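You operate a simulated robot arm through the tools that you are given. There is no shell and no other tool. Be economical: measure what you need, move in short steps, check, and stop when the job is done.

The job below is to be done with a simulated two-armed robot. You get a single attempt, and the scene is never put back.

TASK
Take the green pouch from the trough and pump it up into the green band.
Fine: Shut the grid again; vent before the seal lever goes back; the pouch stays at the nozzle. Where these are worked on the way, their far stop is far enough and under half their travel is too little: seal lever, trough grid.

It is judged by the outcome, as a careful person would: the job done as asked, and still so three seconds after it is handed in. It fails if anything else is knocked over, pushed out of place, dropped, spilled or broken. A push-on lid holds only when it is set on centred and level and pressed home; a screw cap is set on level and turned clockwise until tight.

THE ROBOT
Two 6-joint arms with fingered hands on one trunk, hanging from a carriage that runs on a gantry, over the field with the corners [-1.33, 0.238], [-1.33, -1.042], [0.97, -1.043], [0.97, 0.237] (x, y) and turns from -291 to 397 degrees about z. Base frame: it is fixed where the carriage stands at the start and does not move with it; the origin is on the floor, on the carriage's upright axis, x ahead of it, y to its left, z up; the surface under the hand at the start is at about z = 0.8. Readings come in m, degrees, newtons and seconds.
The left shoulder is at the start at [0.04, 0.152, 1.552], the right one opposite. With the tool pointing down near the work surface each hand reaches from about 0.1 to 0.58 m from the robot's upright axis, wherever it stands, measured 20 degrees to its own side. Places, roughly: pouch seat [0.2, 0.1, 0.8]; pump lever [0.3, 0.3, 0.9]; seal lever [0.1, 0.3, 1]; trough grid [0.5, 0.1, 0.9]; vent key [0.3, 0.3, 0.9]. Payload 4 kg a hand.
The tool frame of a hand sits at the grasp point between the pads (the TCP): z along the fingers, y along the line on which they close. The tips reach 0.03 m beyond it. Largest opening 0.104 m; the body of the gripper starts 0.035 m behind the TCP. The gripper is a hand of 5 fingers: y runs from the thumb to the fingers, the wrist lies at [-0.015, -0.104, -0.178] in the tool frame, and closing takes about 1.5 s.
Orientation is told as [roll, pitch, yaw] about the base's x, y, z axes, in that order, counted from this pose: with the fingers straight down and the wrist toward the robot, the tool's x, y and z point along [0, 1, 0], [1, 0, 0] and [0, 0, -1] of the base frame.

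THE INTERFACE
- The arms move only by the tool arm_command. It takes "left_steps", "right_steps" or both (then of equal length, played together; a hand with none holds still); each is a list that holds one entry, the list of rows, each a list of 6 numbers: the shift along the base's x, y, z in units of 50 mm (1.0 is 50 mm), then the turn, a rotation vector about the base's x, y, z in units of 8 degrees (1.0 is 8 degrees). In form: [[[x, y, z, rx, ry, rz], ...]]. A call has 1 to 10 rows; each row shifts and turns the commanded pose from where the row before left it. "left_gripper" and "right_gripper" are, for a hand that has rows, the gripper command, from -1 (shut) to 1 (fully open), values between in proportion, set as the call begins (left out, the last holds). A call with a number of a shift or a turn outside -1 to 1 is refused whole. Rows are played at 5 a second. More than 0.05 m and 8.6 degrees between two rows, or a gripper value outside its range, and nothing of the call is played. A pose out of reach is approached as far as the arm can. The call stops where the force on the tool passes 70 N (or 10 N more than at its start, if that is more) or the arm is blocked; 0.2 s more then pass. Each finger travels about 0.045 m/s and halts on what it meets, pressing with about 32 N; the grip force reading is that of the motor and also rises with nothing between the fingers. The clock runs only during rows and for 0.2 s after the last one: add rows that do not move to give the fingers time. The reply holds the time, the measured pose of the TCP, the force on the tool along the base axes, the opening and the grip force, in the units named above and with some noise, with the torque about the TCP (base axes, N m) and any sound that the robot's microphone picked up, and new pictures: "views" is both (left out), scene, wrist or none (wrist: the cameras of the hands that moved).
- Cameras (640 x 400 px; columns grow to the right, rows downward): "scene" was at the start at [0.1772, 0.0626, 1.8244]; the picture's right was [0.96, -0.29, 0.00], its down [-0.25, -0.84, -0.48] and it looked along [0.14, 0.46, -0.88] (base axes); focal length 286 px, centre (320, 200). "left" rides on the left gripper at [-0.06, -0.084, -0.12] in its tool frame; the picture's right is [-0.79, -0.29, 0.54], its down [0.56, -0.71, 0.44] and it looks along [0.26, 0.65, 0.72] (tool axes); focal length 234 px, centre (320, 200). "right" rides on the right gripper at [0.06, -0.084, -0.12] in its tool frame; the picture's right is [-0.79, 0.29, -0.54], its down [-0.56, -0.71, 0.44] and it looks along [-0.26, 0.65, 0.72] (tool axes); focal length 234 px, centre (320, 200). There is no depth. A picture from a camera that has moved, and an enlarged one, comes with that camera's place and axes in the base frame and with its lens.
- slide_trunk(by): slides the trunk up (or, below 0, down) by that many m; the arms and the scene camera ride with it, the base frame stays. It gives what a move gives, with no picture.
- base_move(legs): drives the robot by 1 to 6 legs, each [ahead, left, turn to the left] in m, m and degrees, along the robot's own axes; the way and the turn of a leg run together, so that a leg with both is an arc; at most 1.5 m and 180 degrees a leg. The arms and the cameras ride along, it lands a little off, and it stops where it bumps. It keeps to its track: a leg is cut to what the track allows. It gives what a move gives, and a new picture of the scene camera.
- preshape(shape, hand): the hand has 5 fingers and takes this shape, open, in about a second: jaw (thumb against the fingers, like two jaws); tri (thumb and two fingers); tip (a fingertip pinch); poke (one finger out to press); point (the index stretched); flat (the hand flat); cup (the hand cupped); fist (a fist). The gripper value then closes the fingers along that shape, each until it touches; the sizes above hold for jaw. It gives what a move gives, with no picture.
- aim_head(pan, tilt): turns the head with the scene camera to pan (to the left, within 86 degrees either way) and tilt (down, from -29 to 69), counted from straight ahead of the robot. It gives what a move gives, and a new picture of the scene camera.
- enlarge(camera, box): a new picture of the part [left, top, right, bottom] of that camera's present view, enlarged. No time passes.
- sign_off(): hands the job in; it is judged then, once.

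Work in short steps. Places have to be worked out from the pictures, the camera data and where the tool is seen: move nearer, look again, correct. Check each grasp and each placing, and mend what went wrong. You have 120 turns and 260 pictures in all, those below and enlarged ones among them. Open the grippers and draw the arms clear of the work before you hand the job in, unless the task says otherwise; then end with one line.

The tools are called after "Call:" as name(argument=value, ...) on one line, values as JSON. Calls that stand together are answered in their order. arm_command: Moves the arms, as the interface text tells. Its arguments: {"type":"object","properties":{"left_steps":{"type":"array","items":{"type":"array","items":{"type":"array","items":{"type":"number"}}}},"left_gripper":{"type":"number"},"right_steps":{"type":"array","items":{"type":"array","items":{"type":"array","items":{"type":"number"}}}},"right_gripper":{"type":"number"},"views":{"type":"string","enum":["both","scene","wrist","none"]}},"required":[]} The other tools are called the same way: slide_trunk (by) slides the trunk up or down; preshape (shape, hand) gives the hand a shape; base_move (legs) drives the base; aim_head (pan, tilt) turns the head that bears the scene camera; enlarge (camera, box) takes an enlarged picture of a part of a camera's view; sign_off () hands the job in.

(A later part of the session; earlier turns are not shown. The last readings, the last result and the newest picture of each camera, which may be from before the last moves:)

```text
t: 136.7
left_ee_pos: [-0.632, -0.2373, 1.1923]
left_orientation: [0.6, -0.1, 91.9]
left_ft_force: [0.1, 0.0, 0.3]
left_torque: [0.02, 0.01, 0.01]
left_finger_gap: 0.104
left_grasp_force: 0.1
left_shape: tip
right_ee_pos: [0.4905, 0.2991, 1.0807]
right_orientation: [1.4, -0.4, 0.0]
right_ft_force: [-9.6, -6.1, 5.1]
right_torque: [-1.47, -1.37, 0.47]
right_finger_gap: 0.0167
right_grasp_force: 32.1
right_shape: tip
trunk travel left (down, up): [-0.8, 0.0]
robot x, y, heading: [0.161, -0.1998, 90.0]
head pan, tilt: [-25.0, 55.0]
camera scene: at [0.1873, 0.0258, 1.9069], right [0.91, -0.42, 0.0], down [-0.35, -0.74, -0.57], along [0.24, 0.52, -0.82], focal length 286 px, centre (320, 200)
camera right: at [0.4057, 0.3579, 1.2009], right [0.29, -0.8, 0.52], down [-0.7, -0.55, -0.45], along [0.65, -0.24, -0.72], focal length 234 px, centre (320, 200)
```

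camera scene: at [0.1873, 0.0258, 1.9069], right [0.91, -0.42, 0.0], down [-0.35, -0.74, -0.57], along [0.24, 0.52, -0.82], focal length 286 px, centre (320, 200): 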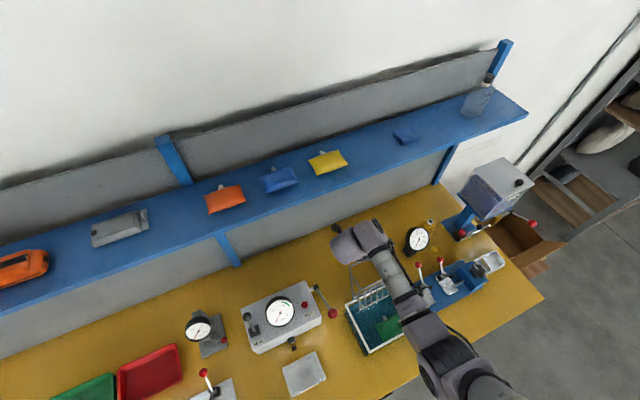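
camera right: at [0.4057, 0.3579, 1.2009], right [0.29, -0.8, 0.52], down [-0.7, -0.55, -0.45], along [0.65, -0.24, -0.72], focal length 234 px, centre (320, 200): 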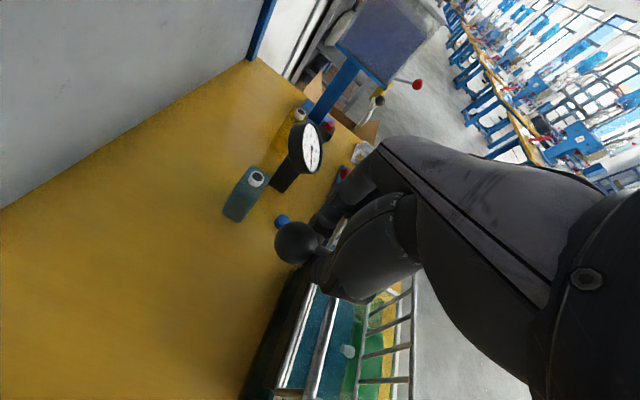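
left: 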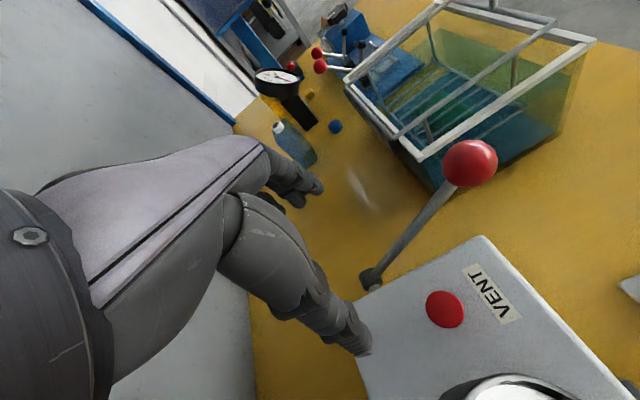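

The fingers now sit on the stem behind the ball — a secure hook. Push on toward the far stop.

Call:
arm_command(right_steps=[[[0, 0.45, -0.2, 0, 0, 0], [0, 0.43, -0.26, 0, 0, 0], [0, 0.4, -0.3, 0, 0, 0]]], views="wrist")

```text
t: 137.4
left_ee_pos: [-0.6314, -0.2366, 1.1919]
left_orientation: [0.7, -0.1, 91.7]
left_ft_force: [0.3, 0.0, -0.1]
left_torque: [0.02, -0.01, 0.0]
left_finger_gap: 0.104
left_grasp_force: 0.0
left_shape: tip
right_ee_pos: [0.4935, 0.3355, 1.0549]
right_orientation: [0.0, -0.9, -1.3]
right_ft_force: [-14.6, -38.9, 43.8]
right_torque: [-0.74, -0.65, -0.27]
right_finger_gap: 0.0217
right_grasp_force: 31.7
right_shape: tip
trunk travel left (down, up): [-0.8, 0.0]
robot x, y, heading: [0.1561, -0.203, 90.0]
head pan, tilt: [-25.0, 55.0]
stopped in row 3 (right hand): the force on the tool passed its limit at 134 N (the readings are from after the stop); the commanded pose is now the measured one
camera right: at [0.4104, 0.3983, 1.1741], right [0.26, -0.79, 0.55], down [-0.71, -0.54, -0.45], along [0.65, -0.27, -0.71], focal length 234 px, centre (320, 200)
```

right: 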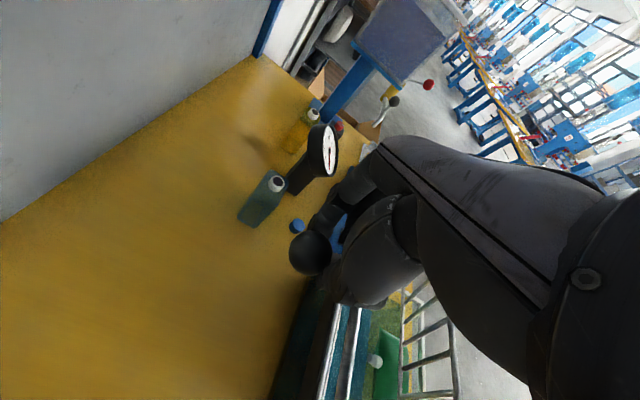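

Far stop met (~130°). Open and rise straight out.

Call:
arm_command(right_steps=[[[0, -0.05, 0.05, 0, 0, 0], [0, 0, 0, 0, 0, 0], [0, 0, 0, 0, 0, 0], [0, 0, 0, 0, 0, 0], [0, 0, 0, 0, 0, 0], [0, 0, 0.6, 0, 0, 0], [0, 0, 0.8, 0, 0, 0], [0, -0.5, 0.5, 0, 0, 0]]], right_gripper=1, views="both")

Call:
enlarge(camera="scene", box=[320, 220, 460, 370])

```text
t: 139.2
left_ee_pos: [-0.6312, -0.2344, 1.1909]
left_orientation: [0.7, -0.3, 91.8]
left_ft_force: [-0.2, -0.9, 0.0]
left_torque: [0.0, -0.02, 0.06]
left_finger_gap: 0.104
left_grasp_force: 0.1
left_shape: tip
right_ee_pos: [0.4938, 0.3151, 1.154]
right_orientation: [0.5, -0.8, -1.0]
right_ft_force: [-0.4, 0.6, -0.5]
right_torque: [0.04, -0.02, 0.02]
right_finger_gap: 0.1036
right_grasp_force: 0.1
right_shape: tip
trunk travel left (down, up): [-0.8, 0.0]
robot x, y, heading: [0.1605, -0.1995, 89.8]
head pan, tilt: [-25.0, 55.0]
camera scene: at [0.1881, 0.0257, 1.9069], right [0.91, -0.43, 0.0], down [-0.35, -0.74, -0.57], along [0.24, 0.52, -0.82], focal length 286 px, centre (320, 200)
camera right: at [0.4104, 0.3755, 1.2728], right [0.27, -0.8, 0.54], down [-0.71, -0.54, -0.45], along [0.65, -0.26, -0.71], focal length 234 px, centre (320, 200)
```

scene: 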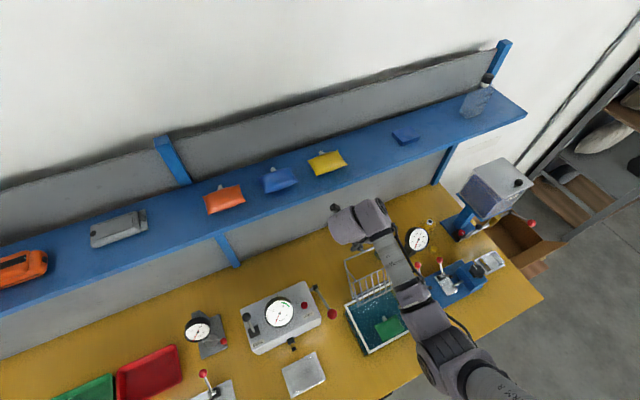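
right: 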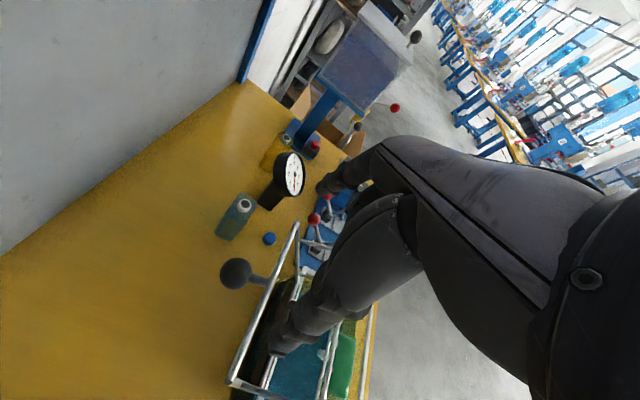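

```text
2.67 times, centred on (390, 295) of scene
camera zoom: at [0.1881, 0.0257, 1.9069], right [0.91, -0.43, 0.0], down [-0.35, -0.74, -0.57], along [0.24, 0.52, -0.82], focal length 762 px, centre (133, -53)
```

zoom: 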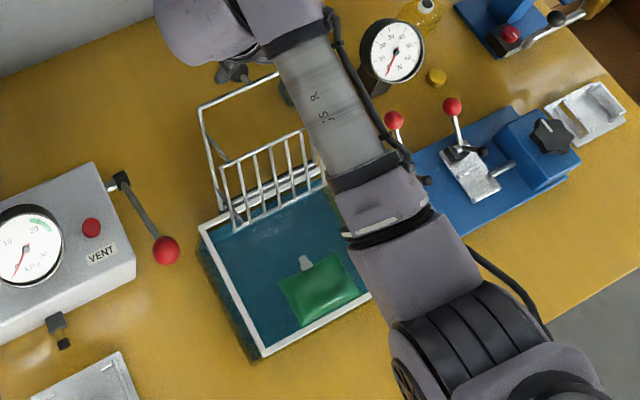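

The grid stays open and the green pouch floats at the surface, neck toward +y, centred near (0.478,0.10). Set a three-finger grasp and move over it.

Call:
preshape(hand="right", shape="tri")

Call:
arm_command(right_steps=[[[-0.1, -0.9, 0, 0, 0, 0], [-0.1, -0.9, 0, 0, 0, 0], [-0.1, -0.9, 0, 0, 0, 0], [0, -0.9, -0.2, 0, 0, 0], [0, -0.7, -0.6, 0, 0, 0], [0, 0, -0.9, 0, 0, 0], [0, 0, 0, 0, 0, 0]]], views="both")

```text
t: 140.1
left_ee_pos: [-0.631, -0.2345, 1.191]
left_orientation: [0.6, -0.2, 91.8]
left_ft_force: [0.2, 0.3, 0.4]
left_torque: [0.03, 0.01, -0.03]
left_finger_gap: 0.1041
left_grasp_force: 0.0
left_shape: tip
right_ee_pos: [0.4938, 0.3132, 1.1534]
right_orientation: [0.5, -0.7, -1.1]
right_ft_force: [0.3, 0.3, -0.5]
right_torque: [0.02, -0.02, 0.02]
right_finger_gap: 0.1037
right_grasp_force: 0.1
right_shape: tri
trunk travel left (down, up): [-0.8, 0.0]
robot x, y, heading: [0.1573, -0.2001, 89.7]
head pan, tilt: [-25.0, 55.0]
```

```text
t: 141.7
left_ee_pos: [-0.6315, -0.2353, 1.1912]
left_orientation: [0.6, -0.3, 91.9]
left_ft_force: [-0.7, 0.4, 0.0]
left_torque: [0.05, -0.03, 0.05]
left_finger_gap: 0.1037
left_grasp_force: 0.0
left_shape: tip
right_ee_pos: [0.4773, 0.0964, 1.0702]
right_orientation: [0.5, -0.7, -1.1]
right_ft_force: [0.1, 0.5, 0.0]
right_torque: [0.02, 0.0, -0.03]
right_finger_gap: 0.1035
right_grasp_force: 0.1
right_shape: tri
trunk travel left (down, up): [-0.8, 0.0]
robot x, y, heading: [0.1573, -0.1979, 89.9]
head pan, tilt: [-25.0, 55.0]
camera scene: at [0.1881, 0.0256, 1.9069], right [0.9, -0.43, 0.0], down [-0.35, -0.74, -0.57], along [0.24, 0.52, -0.82], focal length 286 px, centre (320, 200)
camera right: at [0.3943, 0.1583, 1.1897], right [0.27, -0.8, 0.54], down [-0.71, -0.54, -0.45], along [0.65, -0.26, -0.71], focal length 234 px, centre (320, 200)
```

scene: 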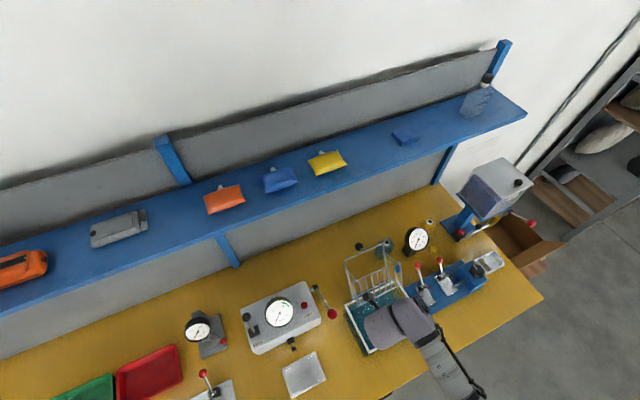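
right: 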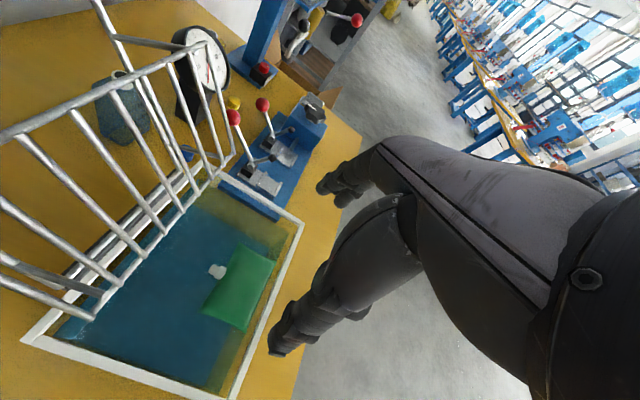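

Pouch spans x 0.439–0.53, y 0.075–0.13 (centre (0.485,0.103)), neck at (0.483,0.138), z≈0.885. Lower the open hand over it to z≈0.902.

Call:
arm_command(right_steps=[[[0.16, 0.12, -0.8, 0, 0, 0.4], [0, 0, -0.9, 0, 0, 0], [0, 0, -0.9, 0, 0, 0], [0, 0, 0, 0, 0, 0]]], views="wrist")

```text
t: 142.7
left_ee_pos: [-0.6312, -0.2346, 1.1917]
left_orientation: [0.7, -0.1, 91.9]
left_ft_force: [-0.2, 0.4, 0.5]
left_torque: [0.0, 0.0, -0.01]
left_finger_gap: 0.1041
left_grasp_force: 0.0
left_shape: tip
right_ee_pos: [0.4836, 0.1043, 0.9399]
right_orientation: [0.5, -0.8, 2.1]
right_ft_force: [0.3, -0.3, -0.2]
right_torque: [-0.01, -0.01, 0.0]
right_finger_gap: 0.104
right_grasp_force: 0.0
right_shape: tri
trunk travel left (down, up): [-0.8, 0.0]
robot x, y, heading: [0.1567, -0.203, 89.8]
head pan, tilt: [-25.0, 55.0]
camera right: at [0.3974, 0.1615, 1.0597], right [0.31, -0.78, 0.54], down [-0.68, -0.58, -0.45], along [0.67, -0.23, -0.71], focal length 234 px, centre (320, 200)
```

right: 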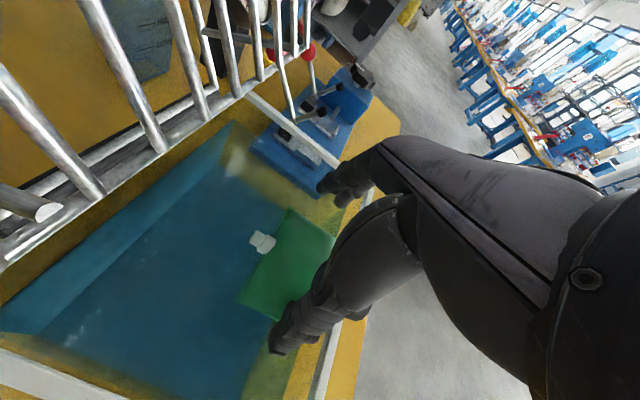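

Pouch is between thumb and fingers. Descend the last 38 mm and close gently.

Call:
arm_command(right_steps=[[[0, 0, -0.5, 0, 0, 0], [0, 0, -0.26, 0, 0, 0], [0, 0, 0, 0, 0, 0]]], views="wrist")

```text
t: 143.5
left_ee_pos: [-0.6307, -0.2326, 1.1905]
left_orientation: [0.6, -0.3, 91.8]
left_ft_force: [0.0, 0.7, 0.1]
left_torque: [0.0, -0.03, 0.0]
left_finger_gap: 0.1036
left_grasp_force: 0.0
left_shape: tip
right_ee_pos: [0.4871, 0.1061, 0.9029]
right_orientation: [0.7, -0.9, 2.3]
right_ft_force: [0.4, 6.7, 5.2]
right_torque: [-0.26, -0.1, 0.2]
right_finger_gap: 0.1039
right_grasp_force: 0.1
right_shape: tri
trunk travel left (down, up): [-0.8, 0.0]
robot x, y, heading: [0.1581, -0.2007, 89.7]
head pan, tilt: [-25.0, 55.0]
camera right: at [0.3992, 0.1627, 1.0219], right [0.31, -0.78, 0.54], down [-0.68, -0.58, -0.45], along [0.67, -0.22, -0.71], focal length 234 px, centre (320, 200)
```

right: 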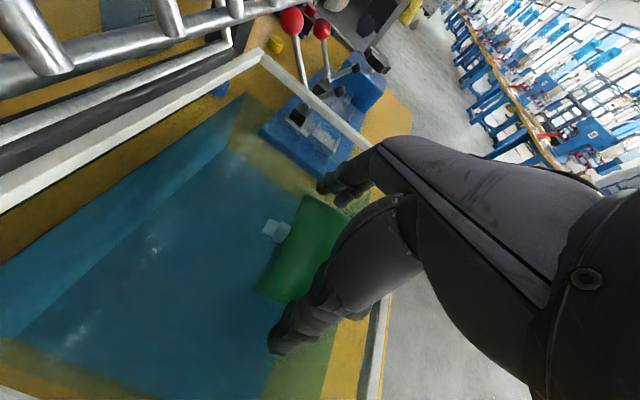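

Slight touch (6 N) on the front rim, tolerable. Close onto the pouch.

Call:
arm_command(right_steps=[[[0, 0, 0, 0, 0, 0], [0, 0, 0, 0, 0, 0], [0, 0, 0, 0, 0, 0], [0, 0, 0, 0, 0, 0], [0, 0, 0, 0, 0, 0], [0, 0, 0, 0, 0, 0]]], right_gripper=0.2, views="wrist")

```text
t: 144.9
left_ee_pos: [-0.6318, -0.233, 1.1911]
left_orientation: [0.5, -0.3, 91.8]
left_ft_force: [0.7, -0.2, 0.6]
left_torque: [0.02, -0.04, 0.01]
left_finger_gap: 0.1043
left_grasp_force: 0.1
left_shape: tip
right_ee_pos: [0.4859, 0.106, 0.9019]
right_orientation: [0.6, -0.8, 2.2]
right_ft_force: [0.9, 10.1, 4.8]
right_torque: [-0.35, -0.12, 0.3]
right_finger_gap: 0.086
right_grasp_force: 31.7
right_shape: tri
trunk travel left (down, up): [-0.8, 0.0]
robot x, y, heading: [0.1594, -0.2014, 89.8]
head pan, tilt: [-25.0, 55.0]
camera right: at [0.3992, 0.1626, 1.0217], right [0.31, -0.78, 0.54], down [-0.68, -0.58, -0.45], along [0.67, -0.22, -0.71], focal length 234 px, centre (320, 200)
```

right: 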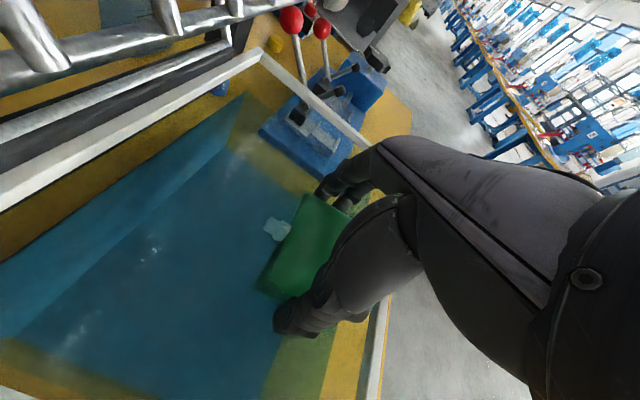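

Gripped at 86 mm with full force. Lift out of the water, slightly away from the front rim.

Call:
arm_command(right_steps=[[[0, 0.1, 0.5, 0, 0, 0], [0, 0, 0.9, 0, 0, 0], [0, 0, 0.9, 0, 0, 0], [0, 0, 0.9, 0, 0, 0]]], views="both")

```text
t: 145.9
left_ee_pos: [-0.6317, -0.2348, 1.1914]
left_orientation: [0.6, -0.3, 91.8]
left_ft_force: [-1.1, 0.2, -0.1]
left_torque: [-0.01, -0.04, 0.03]
left_finger_gap: 0.1041
left_grasp_force: 0.1
left_shape: tip
right_ee_pos: [0.4864, 0.1081, 1.0591]
right_orientation: [0.3, -0.7, 2.2]
right_ft_force: [-0.6, -0.5, -0.4]
right_torque: [0.04, -0.02, -0.02]
right_finger_gap: 0.086
right_grasp_force: 32.2
right_shape: tri
trunk travel left (down, up): [-0.8, 0.0]
robot x, y, heading: [0.1605, -0.1985, 90.0]
head pan, tilt: [-25.0, 55.0]
camera scene: at [0.1881, 0.0256, 1.9069], right [0.9, -0.43, 0.0], down [-0.35, -0.74, -0.57], along [0.24, 0.52, -0.82], focal length 286 px, centre (320, 200)
camera right: at [0.3995, 0.1645, 1.178], right [0.31, -0.78, 0.54], down [-0.68, -0.58, -0.45], along [0.66, -0.23, -0.71], focal length 234 px, centre (320, 200)
```

scene: 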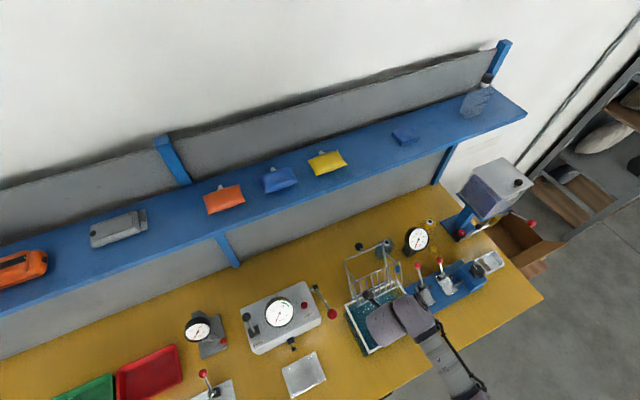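
right: 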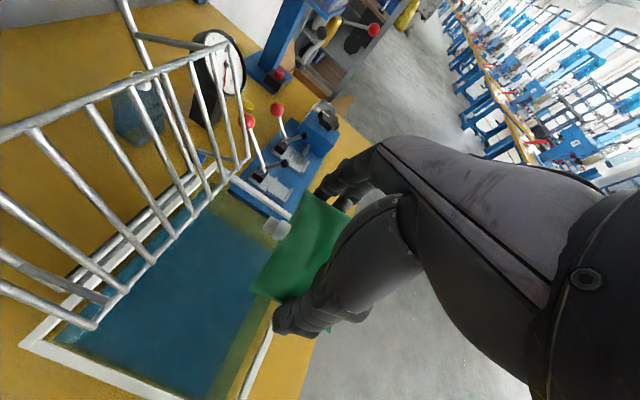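

The pouch is held, neck toward +y (neck root ≈ TCP + (-0.006,+0.032)). Drive the base left so the hand comes near the tester, and aim the head at it.

Call:
base_move(legs=[[0, 0.21, 0]])

Call:
aim_head(pan=-20, tilt=66)

Call:
enlarge(camera="scene", box=[300, 80, 480, 260])

```text
t: 147.5
left_ee_pos: [-0.8375, -0.2347, 1.1913]
left_orientation: [0.6, -0.4, 91.9]
left_ft_force: [0.3, -0.7, 0.2]
left_torque: [0.01, -0.01, -0.04]
left_finger_gap: 0.1041
left_grasp_force: 0.0
left_shape: tip
right_ee_pos: [0.2814, 0.108, 1.0586]
right_orientation: [0.5, -0.8, 2.2]
right_ft_force: [0.1, -0.6, -0.7]
right_torque: [0.01, -0.03, 0.0]
right_finger_gap: 0.0857
right_grasp_force: 32.1
right_shape: tri
trunk travel left (down, up): [-0.8, 0.0]
robot x, y, heading: [-0.045, -0.2001, 89.8]
head pan, tilt: [-25.0, 55.0]
camera scene: at [-0.0176, 0.0262, 1.9069], right [0.91, -0.42, 0.0], down [-0.35, -0.74, -0.57], along [0.24, 0.52, -0.82], focal length 286 px, centre (320, 200)
```

scene: 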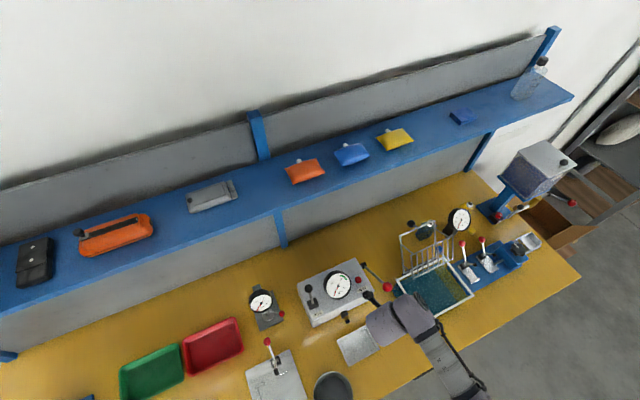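

```text
t: 148.2
left_ee_pos: [-0.8379, -0.2357, 1.1912]
left_orientation: [0.6, -0.3, 92.0]
left_ft_force: [0.3, 0.2, -0.2]
left_torque: [-0.03, 0.0, 0.01]
left_finger_gap: 0.104
left_grasp_force: 0.1
left_shape: tip
right_ee_pos: [0.28, 0.1094, 1.0601]
right_orientation: [0.6, -0.8, 2.2]
right_ft_force: [-0.4, -0.1, -1.7]
right_torque: [0.02, 0.02, 0.02]
right_finger_gap: 0.086
right_grasp_force: 31.9
right_shape: tri
trunk travel left (down, up): [-0.8, 0.0]
robot x, y, heading: [-0.0437, -0.1983, 90.0]
head pan, tilt: [-20.0, 66.0]
camera scene: at [-0.0277, 0.0168, 1.8943], right [0.94, -0.34, 0.0], down [-0.31, -0.86, -0.41], along [0.14, 0.38, -0.91], focal length 286 px, centre (320, 200)
```

scene: 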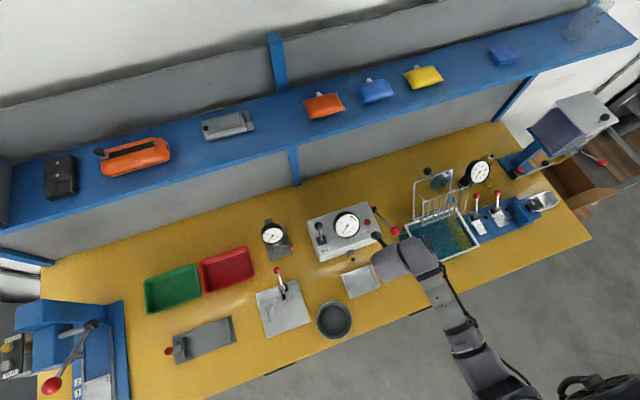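

```text
2.22 times, centred on (390, 170) of scene
camera zoom: at [-0.0277, 0.0168, 1.8943], right [0.94, -0.34, 0.0], down [-0.31, -0.86, -0.41], along [0.14, 0.38, -0.91], focal length 635 px, centre (164, 267)
```

zoom: 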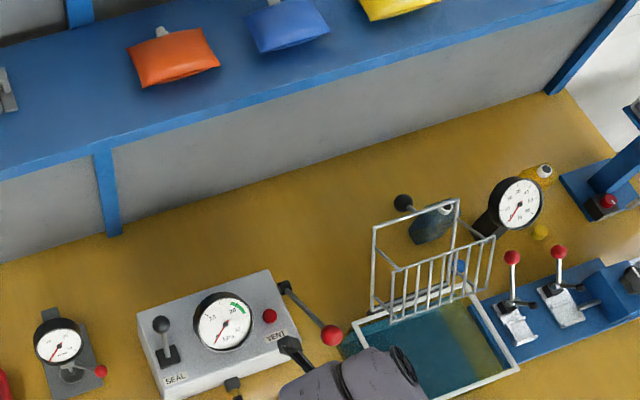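

Zoom sharply onto the nozzle and plate.

Call:
enlarge(camera="scene", box=[320, 230, 400, 310])

```text
5.00 times, centred on (360, 270) of scene
camera zoom: at [-0.0277, 0.0168, 1.8943], right [0.94, -0.34, 0.0], down [-0.31, -0.86, -0.41], along [0.14, 0.38, -0.91], focal length 1430 px, centre (120, -150)
```

zoom: 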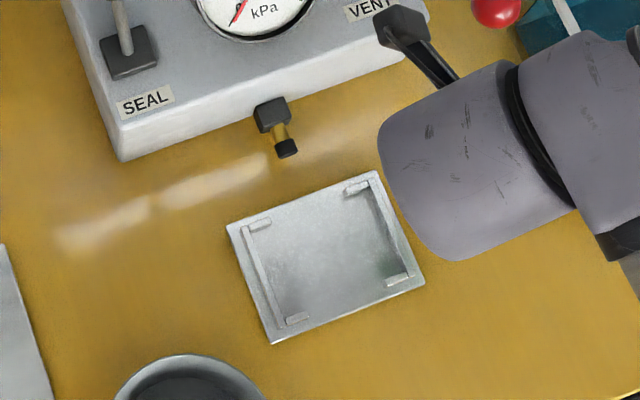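

Clear view: a tray with side rails (inner x≈0.125–0.222, y≈0.072–0.150) and nozzle at x≈0.171 with its tip at y≈0.188. Pouch goes centred at (0.172,0.110). Move over it, aligning yaw, and lower partway.

Call:
arm_command(right_steps=[[[-0.7, 0, 0, 0, 0, -0.28], [-0.7, 0.04, 0, 0, 0, 0], [-0.76, 0.04, 0, 0, 0, 0], [0, 0, -0.9, 0, 0, 0], [0, 0, -0.9, 0, 0, 0], [0, 0, -0.9, 0, 0, 0], [0, 0, 0, 0, 0, 0]]], views="both")

Call:
enlarge(camera="scene", box=[310, 210, 410, 310])

```text
t: 149.8
left_ee_pos: [-0.8371, -0.2352, 1.1918]
left_orientation: [0.6, -0.3, 91.8]
left_ft_force: [0.9, 0.3, -0.7]
left_torque: [0.01, 0.0, 0.01]
left_finger_gap: 0.1038
left_grasp_force: 0.1
left_shape: tip
right_ee_pos: [0.173, 0.1145, 0.9221]
right_orientation: [0.6, -0.7, 0.0]
right_ft_force: [0.0, 0.3, -0.7]
right_torque: [0.0, -0.05, -0.01]
right_finger_gap: 0.0859
right_grasp_force: 32.0
right_shape: tri
trunk travel left (down, up): [-0.8, 0.0]
robot x, y, heading: [-0.0458, -0.1994, 90.2]
head pan, tilt: [-20.0, 66.0]
camera scene: at [-0.0278, 0.0167, 1.8942], right [0.94, -0.34, 0.0], down [-0.31, -0.86, -0.41], along [0.14, 0.38, -0.91], focal length 286 px, centre (320, 200)
camera right: at [0.0874, 0.1741, 1.0409], right [0.28, -0.79, 0.54], down [-0.7, -0.55, -0.45], along [0.66, -0.25, -0.71], focal length 234 px, centre (320, 200)
```

scene: 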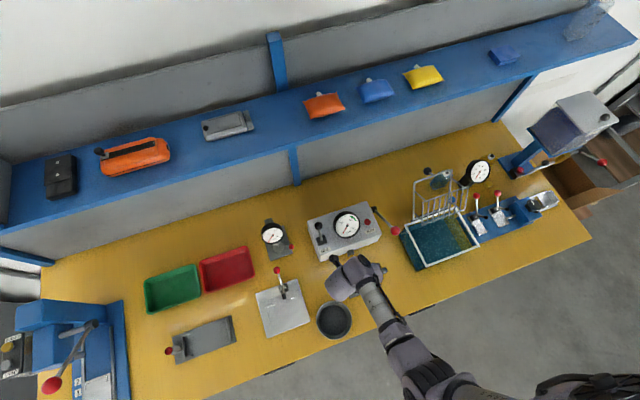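
right: 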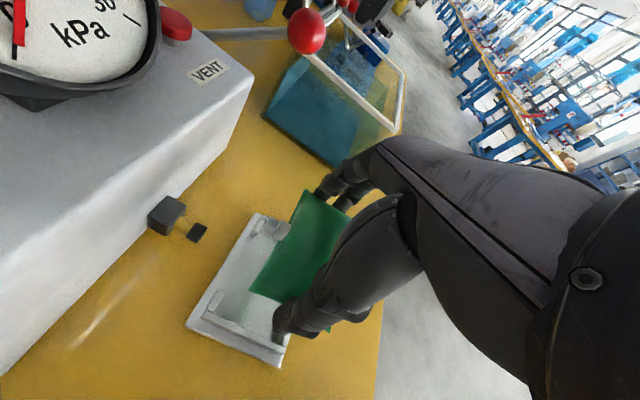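

```text
4.00 times, centred on (360, 260) of scene
camera zoom: at [-0.0278, 0.0167, 1.8942], right [0.94, -0.34, 0.0], down [-0.31, -0.86, -0.41], along [0.14, 0.38, -0.91], focal length 1144 px, centre (160, -40)
```

zoom: 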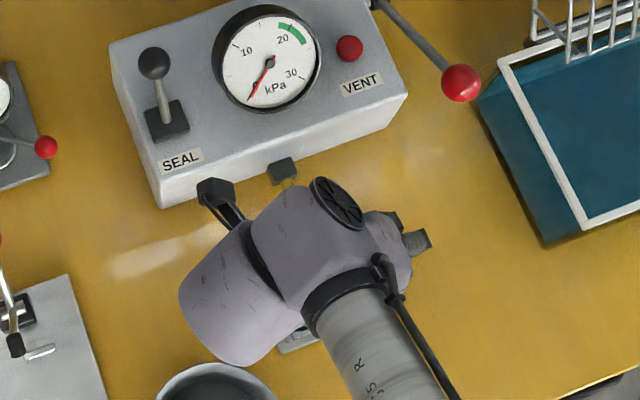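

Well aligned above the tray. Lower further.

Call:
arm_command(right_steps=[[[0, 0, -0.6, 0, 0, 0], [0, 0, -0.4, 0, 0, 0], [0, 0, 0, 0, 0, 0]]], views="wrist")

Call:
enlarge(camera="right", box=[140, 140, 400, 380])

```text
t: 150.6
left_ee_pos: [-0.8368, -0.2349, 1.1904]
left_orientation: [0.7, -0.3, 91.9]
left_ft_force: [-0.1, -0.5, -0.8]
left_torque: [-0.02, -0.02, -0.04]
left_finger_gap: 0.104
left_grasp_force: 0.0
left_shape: tip
right_ee_pos: [0.1704, 0.1147, 0.8719]
right_orientation: [0.4, -0.7, 0.1]
right_ft_force: [-0.1, 0.2, 0.2]
right_torque: [0.0, 0.03, 0.0]
right_finger_gap: 0.0858
right_grasp_force: 31.6
right_shape: tri
trunk travel left (down, up): [-0.8, 0.0]
robot x, y, heading: [-0.0485, -0.2003, 89.9]
head pan, tilt: [-20.0, 66.0]
camera right: at [0.0868, 0.1747, 0.9911], right [0.28, -0.79, 0.54], down [-0.7, -0.55, -0.45], along [0.66, -0.25, -0.71], focal length 234 px, centre (320, 200)
```

right: 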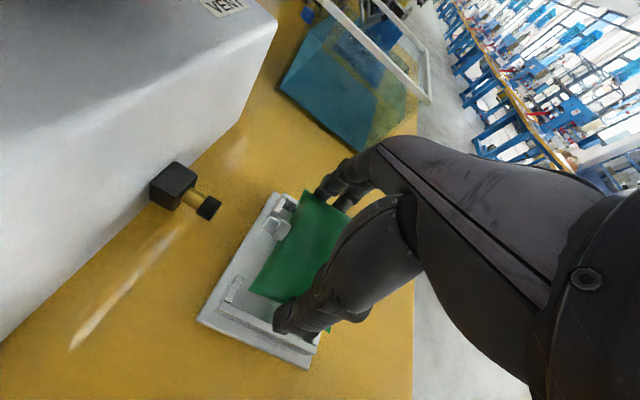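

```text
1.67 times, centred on (270, 260) of right
camera zoom: at [0.0868, 0.1747, 0.9911], right [0.28, -0.79, 0.54], down [-0.7, -0.55, -0.45], along [0.66, -0.25, -0.71], focal length 390 px, centre (403, 100)
```

zoom: 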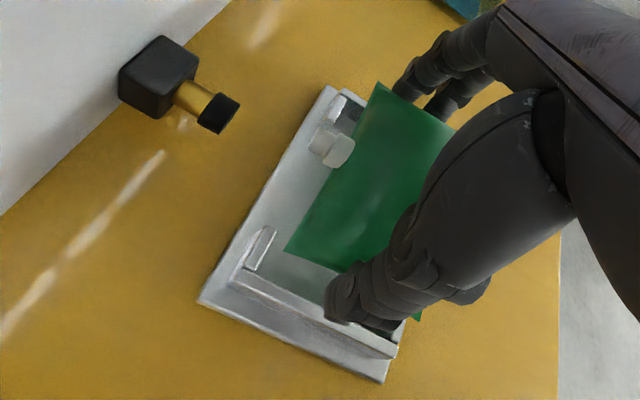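

Neck (0.171,0.147) lines up with the nozzle (x≈0.170). Continue down slowly until contact.

Call:
arm_command(right_steps=[[[0.02, 0, -0.2, 0, 0, 0], [0, 0, -0.15, 0, 0, 0], [0, 0, -0.15, 0, 0, 0], [0, 0, 0, 0, 0, 0]]], views="wrist")

Call:
enlarge(camera="right", box=[140, 140, 400, 380])

```text
t: 151.4
left_ee_pos: [-0.8351, -0.2346, 1.1907]
left_orientation: [0.5, -0.1, 91.9]
left_ft_force: [0.2, -0.5, -0.2]
left_torque: [0.03, 0.0, -0.02]
left_finger_gap: 0.1039
left_grasp_force: 0.0
left_shape: tip
right_ee_pos: [0.1759, 0.1182, 0.8536]
right_orientation: [0.9, -1.3, -0.4]
right_ft_force: [-0.7, -12.1, 57.2]
right_torque: [-0.15, 0.78, -0.18]
right_finger_gap: 0.0834
right_grasp_force: 32.0
right_shape: tri
trunk travel left (down, up): [-0.8, 0.0]
robot x, y, heading: [-0.0497, -0.2023, 89.8]
head pan, tilt: [-20.0, 66.0]
stopped in row 4 (right hand): the force on the tool passed its limit at 77 N (the readings are from after the stop); the commanded pose is now the measured one
camera right: at [0.0914, 0.1793, 0.9722], right [0.27, -0.8, 0.54], down [-0.7, -0.55, -0.46], along [0.66, -0.25, -0.71], focal length 234 px, centre (320, 200)
```

right: 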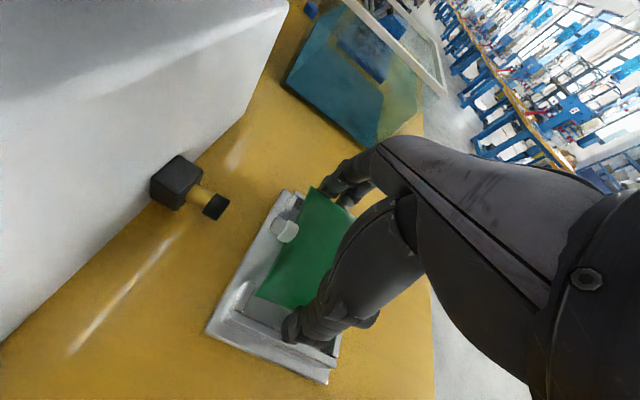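

```text
1.67 times, centred on (270, 260) of right
camera zoom: at [0.0914, 0.1793, 0.9722], right [0.27, -0.8, 0.54], down [-0.7, -0.55, -0.46], along [0.66, -0.25, -0.71], focal length 390 px, centre (403, 100)
```

zoom: 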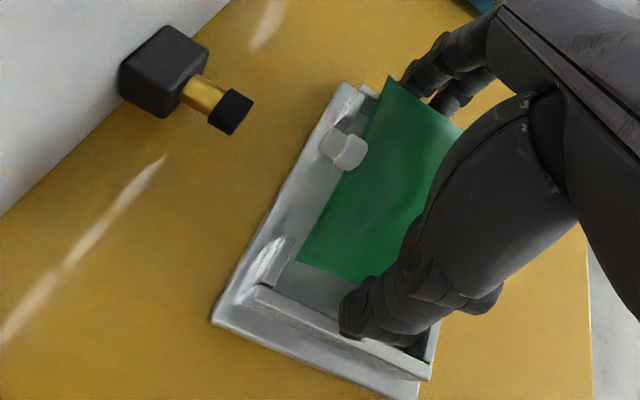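

The outer finger sits on the right rail. Raise 4 mm, shift 4 mm to -x to centre, then release so the pouch drops the last few mm into the tray.

Call:
arm_command(right_steps=[[[0, 0, 0.1, 0, 0, 0], [-0.09, -0.04, 0, 0, 0, 0], [0, 0, -0.04, 0, 0, 0], [0, 0, 0, 0, 0, 0]]], views="none")

Call:
arm_command(right_steps=[[[0, 0, 0, 0, 0, 0], [0, 0, 0, 0, 0, 0], [0, 0, 0, 0, 0, 0], [0, 0, 0, 0, 0, 0]]], right_gripper=1, views="wrist")

Call:
enlarge(camera="right", box=[140, 140, 400, 380])

```text
t: 152.4
left_ee_pos: [-0.8376, -0.2353, 1.1921]
left_orientation: [0.6, -0.2, 91.9]
left_ft_force: [0.0, 0.5, -0.9]
left_torque: [0.02, 0.04, 0.03]
left_finger_gap: 0.1038
left_grasp_force: 0.1
left_shape: tip
right_ee_pos: [0.1687, 0.1138, 0.8534]
right_orientation: [0.8, -0.9, -0.2]
right_ft_force: [-0.5, -0.1, 0.1]
right_torque: [0.0, 0.04, 0.04]
right_finger_gap: 0.0837
right_grasp_force: 31.9
right_shape: tri
trunk travel left (down, up): [-0.8, 0.0]
robot x, y, heading: [-0.0471, -0.1986, 89.9]
head pan, tilt: [-20.0, 66.0]
```

```text
t: 153.4
left_ee_pos: [-0.8376, -0.2353, 1.1911]
left_orientation: [0.7, -0.3, 91.9]
left_ft_force: [-0.4, 0.2, 0.0]
left_torque: [0.02, 0.01, 0.01]
left_finger_gap: 0.1039
left_grasp_force: 0.1
left_shape: tip
right_ee_pos: [0.1705, 0.1141, 0.8528]
right_orientation: [0.8, -1.0, -0.2]
right_ft_force: [-0.2, 1.0, -0.3]
right_torque: [0.01, 0.0, 0.06]
right_finger_gap: 0.1037
right_grasp_force: 0.1
right_shape: tri
trunk travel left (down, up): [-0.8, 0.0]
robot x, y, heading: [-0.0463, -0.1984, 89.8]
head pan, tilt: [-20.0, 66.0]
camera right: at [0.0849, 0.1743, 0.9726], right [0.28, -0.8, 0.54], down [-0.7, -0.55, -0.46], along [0.66, -0.25, -0.71], focal length 234 px, centre (320, 200)
```

right: 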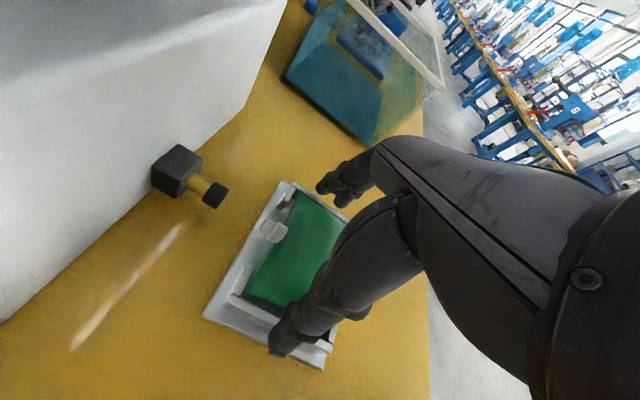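

```text
1.67 times, centred on (270, 260) of right
camera zoom: at [0.0849, 0.1743, 0.9726], right [0.28, -0.8, 0.54], down [-0.7, -0.55, -0.46], along [0.66, -0.25, -0.71], focal length 390 px, centre (403, 100)
```

zoom: 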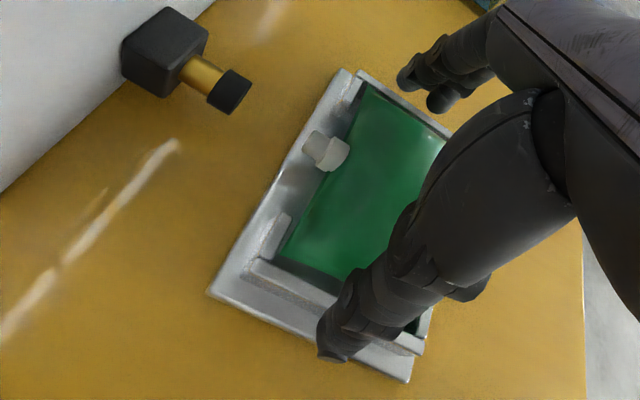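

The pouch sits squarely in the tray, neck toward the nozzle. Raise the hand, set tip shape, and re-stand (left 0.2, ahead 0.1) so the seal lever knob (~(0.075,0.311,0.98)) is well within reach.

Call:
arm_command(right_steps=[[[0, 0, 0.5, 0, 0, 0], [0, 0, 0.9, 0, 0, 0], [0, 0, 0.9, 0, 0, 0], [0, 0, 0.9, 0, 0, 0], [0, 0, 0.9, 0, 0, 0]]], views="none")

Call:
preshape(hand="right", shape="tip")

Call:
base_move(legs=[[0.1, 0.2, 0]])

Call:
aim_head(pan=-45, tilt=60)

```text
t: 154.6
left_ee_pos: [-0.8376, -0.235, 1.1912]
left_orientation: [0.5, -0.3, 91.9]
left_ft_force: [0.3, 0.6, -0.4]
left_torque: [-0.03, 0.01, -0.05]
left_finger_gap: 0.1039
left_grasp_force: 0.0
left_shape: tip
right_ee_pos: [0.1707, 0.1156, 1.0574]
right_orientation: [0.7, -1.0, -0.2]
right_ft_force: [0.0, -0.6, -0.2]
right_torque: [-0.01, 0.0, -0.01]
right_finger_gap: 0.1041
right_grasp_force: 0.1
right_shape: tri
trunk travel left (down, up): [-0.8, 0.0]
robot x, y, heading: [-0.0497, -0.1998, 90.3]
head pan, tilt: [-20.0, 66.0]
```

```text
t: 155.5
left_ee_pos: [-0.8369, -0.2346, 1.1922]
left_orientation: [0.6, -0.3, 91.9]
left_ft_force: [0.0, 0.4, 0.3]
left_torque: [0.01, 0.01, 0.02]
left_finger_gap: 0.1043
left_grasp_force: 0.1
left_shape: tip
right_ee_pos: [0.1715, 0.1167, 1.0572]
right_orientation: [0.8, -1.0, -0.2]
right_ft_force: [-0.2, -0.4, 0.3]
right_torque: [-0.02, 0.03, 0.0]
right_finger_gap: 0.1042
right_grasp_force: 0.0
right_shape: tip
trunk travel left (down, up): [-0.8, 0.0]
robot x, y, heading: [-0.0468, -0.1999, 89.6]
head pan, tilt: [-20.0, 66.0]
```

```text
t: 157.3
left_ee_pos: [-1.0418, -0.1332, 1.1905]
left_orientation: [0.6, -0.3, 91.8]
left_ft_force: [0.8, 1.4, -0.2]
left_torque: [-0.02, -0.02, -0.01]
left_finger_gap: 0.104
left_grasp_force: 0.1
left_shape: tip
right_ee_pos: [-0.0314, 0.2165, 1.0579]
right_orientation: [0.7, -0.9, -0.4]
right_ft_force: [-0.3, -0.1, -0.9]
right_torque: [0.0, -0.02, 0.01]
right_finger_gap: 0.1038
right_grasp_force: 0.1
right_shape: tip
trunk travel left (down, up): [-0.8, 0.0]
robot x, y, heading: [-0.2531, -0.1, 89.6]
head pan, tilt: [-20.0, 66.0]
camera scene: at [-0.2316, 0.1173, 1.8942], right [0.94, -0.35, 0.0], down [-0.32, -0.86, -0.41], along [0.14, 0.38, -0.91], focal length 286 px, centre (320, 200)
```

scene: 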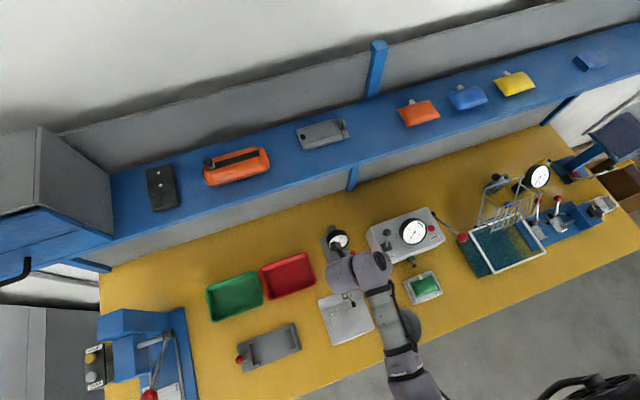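

```text
t: 158.2
left_ee_pos: [-1.0419, -0.1325, 1.192]
left_orientation: [0.6, -0.3, 91.8]
left_ft_force: [-0.1, -0.3, 0.4]
left_torque: [0.03, 0.02, -0.03]
left_finger_gap: 0.1042
left_grasp_force: 0.0
left_shape: tip
right_ee_pos: [-0.0314, 0.2163, 1.0569]
right_orientation: [0.6, -1.0, -0.3]
right_ft_force: [0.1, -0.1, 0.0]
right_torque: [-0.03, -0.01, -0.01]
right_finger_gap: 0.1041
right_grasp_force: 0.1
right_shape: tip
trunk travel left (down, up): [-0.8, 0.0]
robot x, y, heading: [-0.2495, -0.0958, 89.7]
head pan, tilt: [-45.0, 60.0]
camera scene: at [-0.2049, 0.1085, 1.9008], right [0.71, -0.71, 0.0], down [-0.61, -0.61, -0.5], along [0.35, 0.35, -0.87], focal length 286 px, centre (320, 200)
```

scene: 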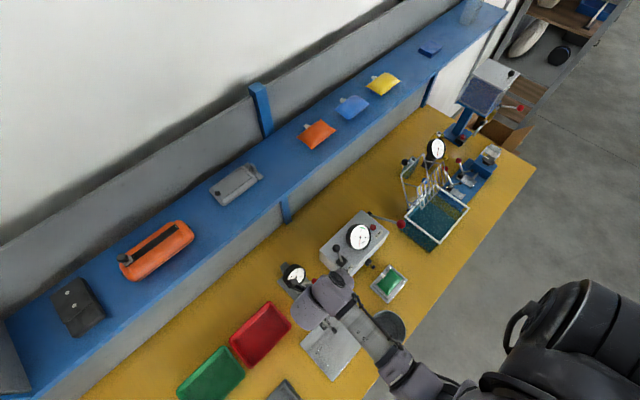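

Move the hand over the seal knob and check with the wrist camera.

Call:
arm_command(right_steps=[[[0.7, 0.6, 0, 0, 0, 0], [0.7, 0.6, 0, 0, 0, 0], [0.7, 0.6, 0, 0, 0, 0], [0, 0, 0, 0, 0, 0]]], views="wrist")

```text
t: 159.2
left_ee_pos: [-1.0406, -0.1322, 1.1908]
left_orientation: [0.6, -0.4, 91.7]
left_ft_force: [0.1, -0.4, -0.6]
left_torque: [-0.02, 0.0, 0.02]
left_finger_gap: 0.1041
left_grasp_force: 0.0
left_shape: tip
right_ee_pos: [0.0716, 0.3069, 1.0566]
right_orientation: [0.7, -1.0, -0.3]
right_ft_force: [0.4, 0.4, 0.3]
right_torque: [0.02, 0.0, -0.01]
right_finger_gap: 0.1039
right_grasp_force: 0.0
right_shape: tip
trunk travel left (down, up): [-0.8, 0.0]
robot x, y, heading: [-0.2486, -0.1002, 89.9]
head pan, tilt: [-45.0, 60.0]
camera right: at [-0.0128, 0.3674, 1.1743], right [0.27, -0.8, 0.54], down [-0.7, -0.55, -0.46], along [0.66, -0.25, -0.71], focal length 234 px, centre (320, 200)
```

right: 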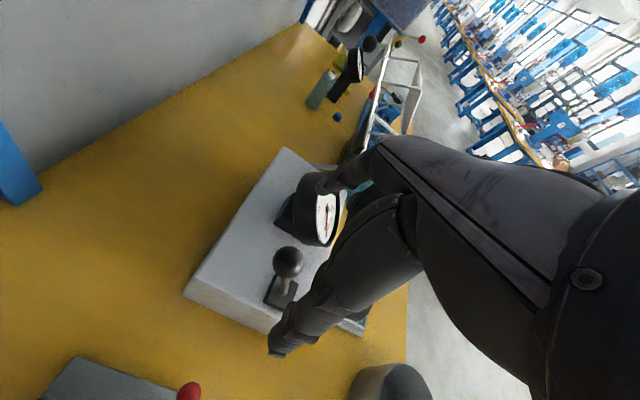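

Knob at ≈(0.080,0.307,0.98), gauge close to its right; narrow the pinch to ~5 cm before descending.

Call:
arm_command(right_steps=[[[0.16, 0, 0, 0, 0, 0], [0, 0, 0, 0, 0, 0], [0, 0, 0, 0, 0, 0], [0, 0, 0, 0, 0, 0], [0, 0, -0.6, 0, 0, 0], [0, 0, -0.6, 0, 0, 0], [0, 0, 0, 0, 0, 0]]], right_gripper=0.05, views="wrist")

Call:
enlarge(camera="right", box=[200, 140, 440, 360])

```text
t: 160.8
left_ee_pos: [-1.0415, -0.1331, 1.1913]
left_orientation: [0.6, -0.3, 91.7]
left_ft_force: [0.0, -0.2, -0.6]
left_torque: [-0.02, -0.01, -0.01]
left_finger_gap: 0.1041
left_grasp_force: 0.1
left_shape: tip
right_ee_pos: [0.0819, 0.3053, 0.9965]
right_orientation: [0.7, -1.0, -0.3]
right_ft_force: [0.8, 0.6, 0.1]
right_torque: [0.01, 0.0, 0.05]
right_finger_gap: 0.0551
right_grasp_force: 0.1
right_shape: tip
trunk travel left (down, up): [-0.8, 0.0]
robot x, y, heading: [-0.2529, -0.1008, 89.9]
head pan, tilt: [-45.0, 60.0]
camera right: at [-0.0043, 0.3663, 1.1146], right [0.27, -0.8, 0.54], down [-0.7, -0.55, -0.46], along [0.66, -0.25, -0.71], focal length 234 px, centre (320, 200)
```

right: 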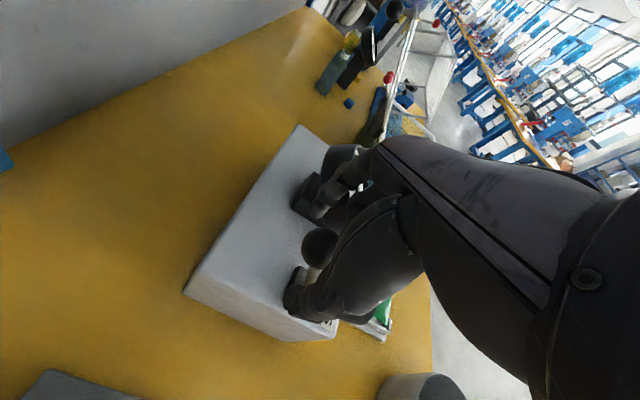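

```text
1.82 times, centred on (320, 250) of right
camera zoom: at [-0.0043, 0.3663, 1.1146], right [0.27, -0.8, 0.54], down [-0.7, -0.55, -0.46], along [0.66, -0.25, -0.71], focal length 426 px, centre (320, 109)
```

zoom: 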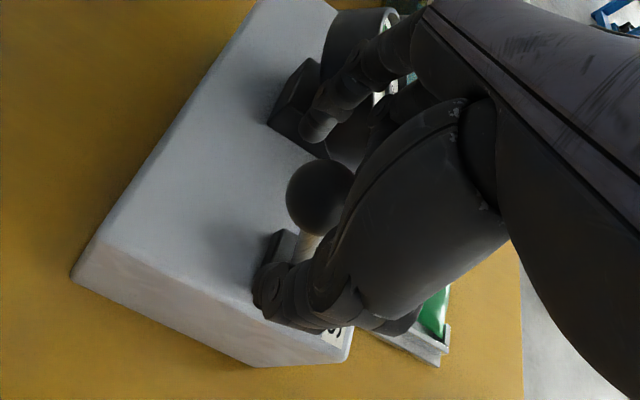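

Ball sits right between the fingertips. Close.

Call:
arm_command(right_steps=[[[0, 0, -0.06, 0, 0, 0], [0, 0, 0, 0, 0, 0], [0, 0, 0, 0, 0, 0], [0, 0, 0, 0, 0, 0], [0, 0, 0, 0, 0, 0]]], right_gripper=-1, views="none")

Call:
arm_command(right_steps=[[[0, -0.2, 0.06, 0, 0, 0], [0, -0.2, 0.04, 0, 0, 0], [0, -0.2, 0.02, 0, 0, 0], [0, -0.2, -0.02, 0, 0, 0]]], views="wrist")

```text
t: 161.9
left_ee_pos: [-1.0406, -0.1337, 1.1907]
left_orientation: [0.6, -0.2, 91.8]
left_ft_force: [0.5, 0.6, -0.1]
left_torque: [0.0, 0.03, 0.01]
left_finger_gap: 0.1039
left_grasp_force: 0.1
left_shape: tip
right_ee_pos: [0.0814, 0.3056, 0.9909]
right_orientation: [0.6, -1.2, -0.3]
right_ft_force: [3.0, -0.8, -8.9]
right_torque: [0.0, -0.05, 0.01]
right_finger_gap: 0.018
right_grasp_force: 32.0
right_shape: tip
trunk travel left (down, up): [-0.8, 0.0]
robot x, y, heading: [-0.2558, -0.0959, 89.6]
head pan, tilt: [-45.0, 60.0]
```

```text
t: 162.9
left_ee_pos: [-1.0426, -0.133, 1.1921]
left_orientation: [0.6, -0.3, 91.8]
left_ft_force: [-0.5, 0.3, -0.2]
left_torque: [0.02, 0.01, 0.01]
left_finger_gap: 0.1042
left_grasp_force: 0.0
left_shape: tip
right_ee_pos: [0.0823, 0.2662, 1.0003]
right_orientation: [0.7, -1.0, -0.3]
right_ft_force: [2.3, 6.6, -26.8]
right_torque: [0.33, -0.35, 0.05]
right_finger_gap: 0.0172
right_grasp_force: 31.5
right_shape: tip
trunk travel left (down, up): [-0.8, 0.0]
robot x, y, heading: [-0.252, -0.0984, 89.7]
head pan, tilt: [-45.0, 60.0]
camera right: at [-0.0035, 0.3266, 1.1183], right [0.28, -0.8, 0.54], down [-0.7, -0.55, -0.46], along [0.66, -0.25, -0.71], focal length 234 px, centre (320, 200)
```

right: 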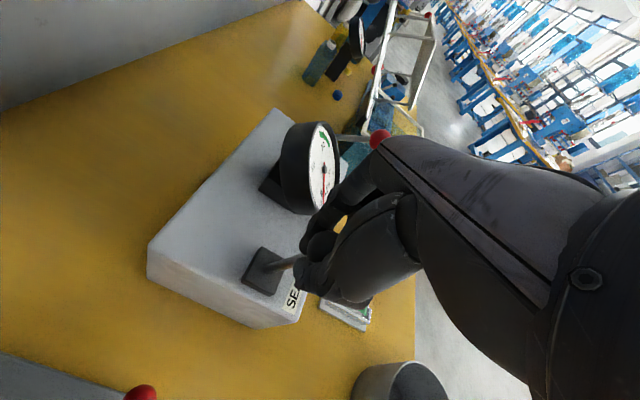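

The lever follows (now past vertical). Continue forward and down until its stop.

Call:
arm_command(right_steps=[[[0, -0.2, -0.14, 0, 0, 0], [0, -0.2, -0.12, 0, 0, 0], [0, -0.2, -0.14, 0, 0, 0], [0, -0.2, -0.18, 0, 0, 0]]], views="wrist")

```text
t: 163.8
left_ee_pos: [-1.0396, -0.1327, 1.191]
left_orientation: [0.5, -0.4, 91.9]
left_ft_force: [-0.6, 0.0, -1.0]
left_torque: [-0.04, 0.0, 0.0]
left_finger_gap: 0.1037
left_grasp_force: 0.0
left_shape: tip
right_ee_pos: [0.0854, 0.2551, 0.9915]
right_orientation: [3.2, -1.5, -0.1]
right_ft_force: [-2.2, -1.3, 49.5]
right_torque: [0.06, 0.67, 0.03]
right_finger_gap: 0.0194
right_grasp_force: 31.8
right_shape: tip
trunk travel left (down, up): [-0.8, 0.0]
robot x, y, heading: [-0.2537, -0.0968, 89.9]
head pan, tilt: [-45.0, 60.0]
stopped in row 4 (right hand): the force on the tool passed its limit at 74 N (the readings are from after the stop); the commanded pose is now the measured one
camera right: at [-0.0004, 0.3101, 1.1118], right [0.27, -0.82, 0.51], down [-0.69, -0.53, -0.48], along [0.67, -0.22, -0.71], focal length 234 px, centre (320, 200)
```

right: 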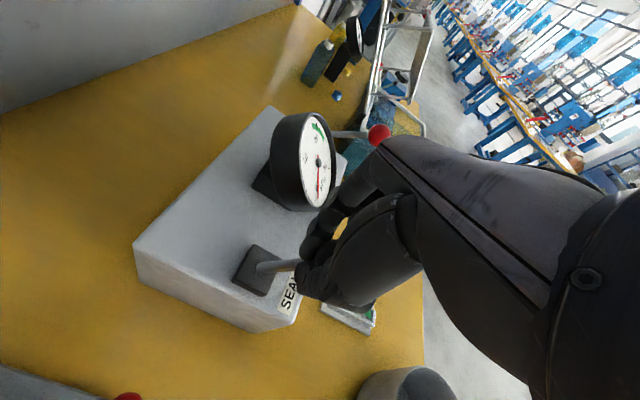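

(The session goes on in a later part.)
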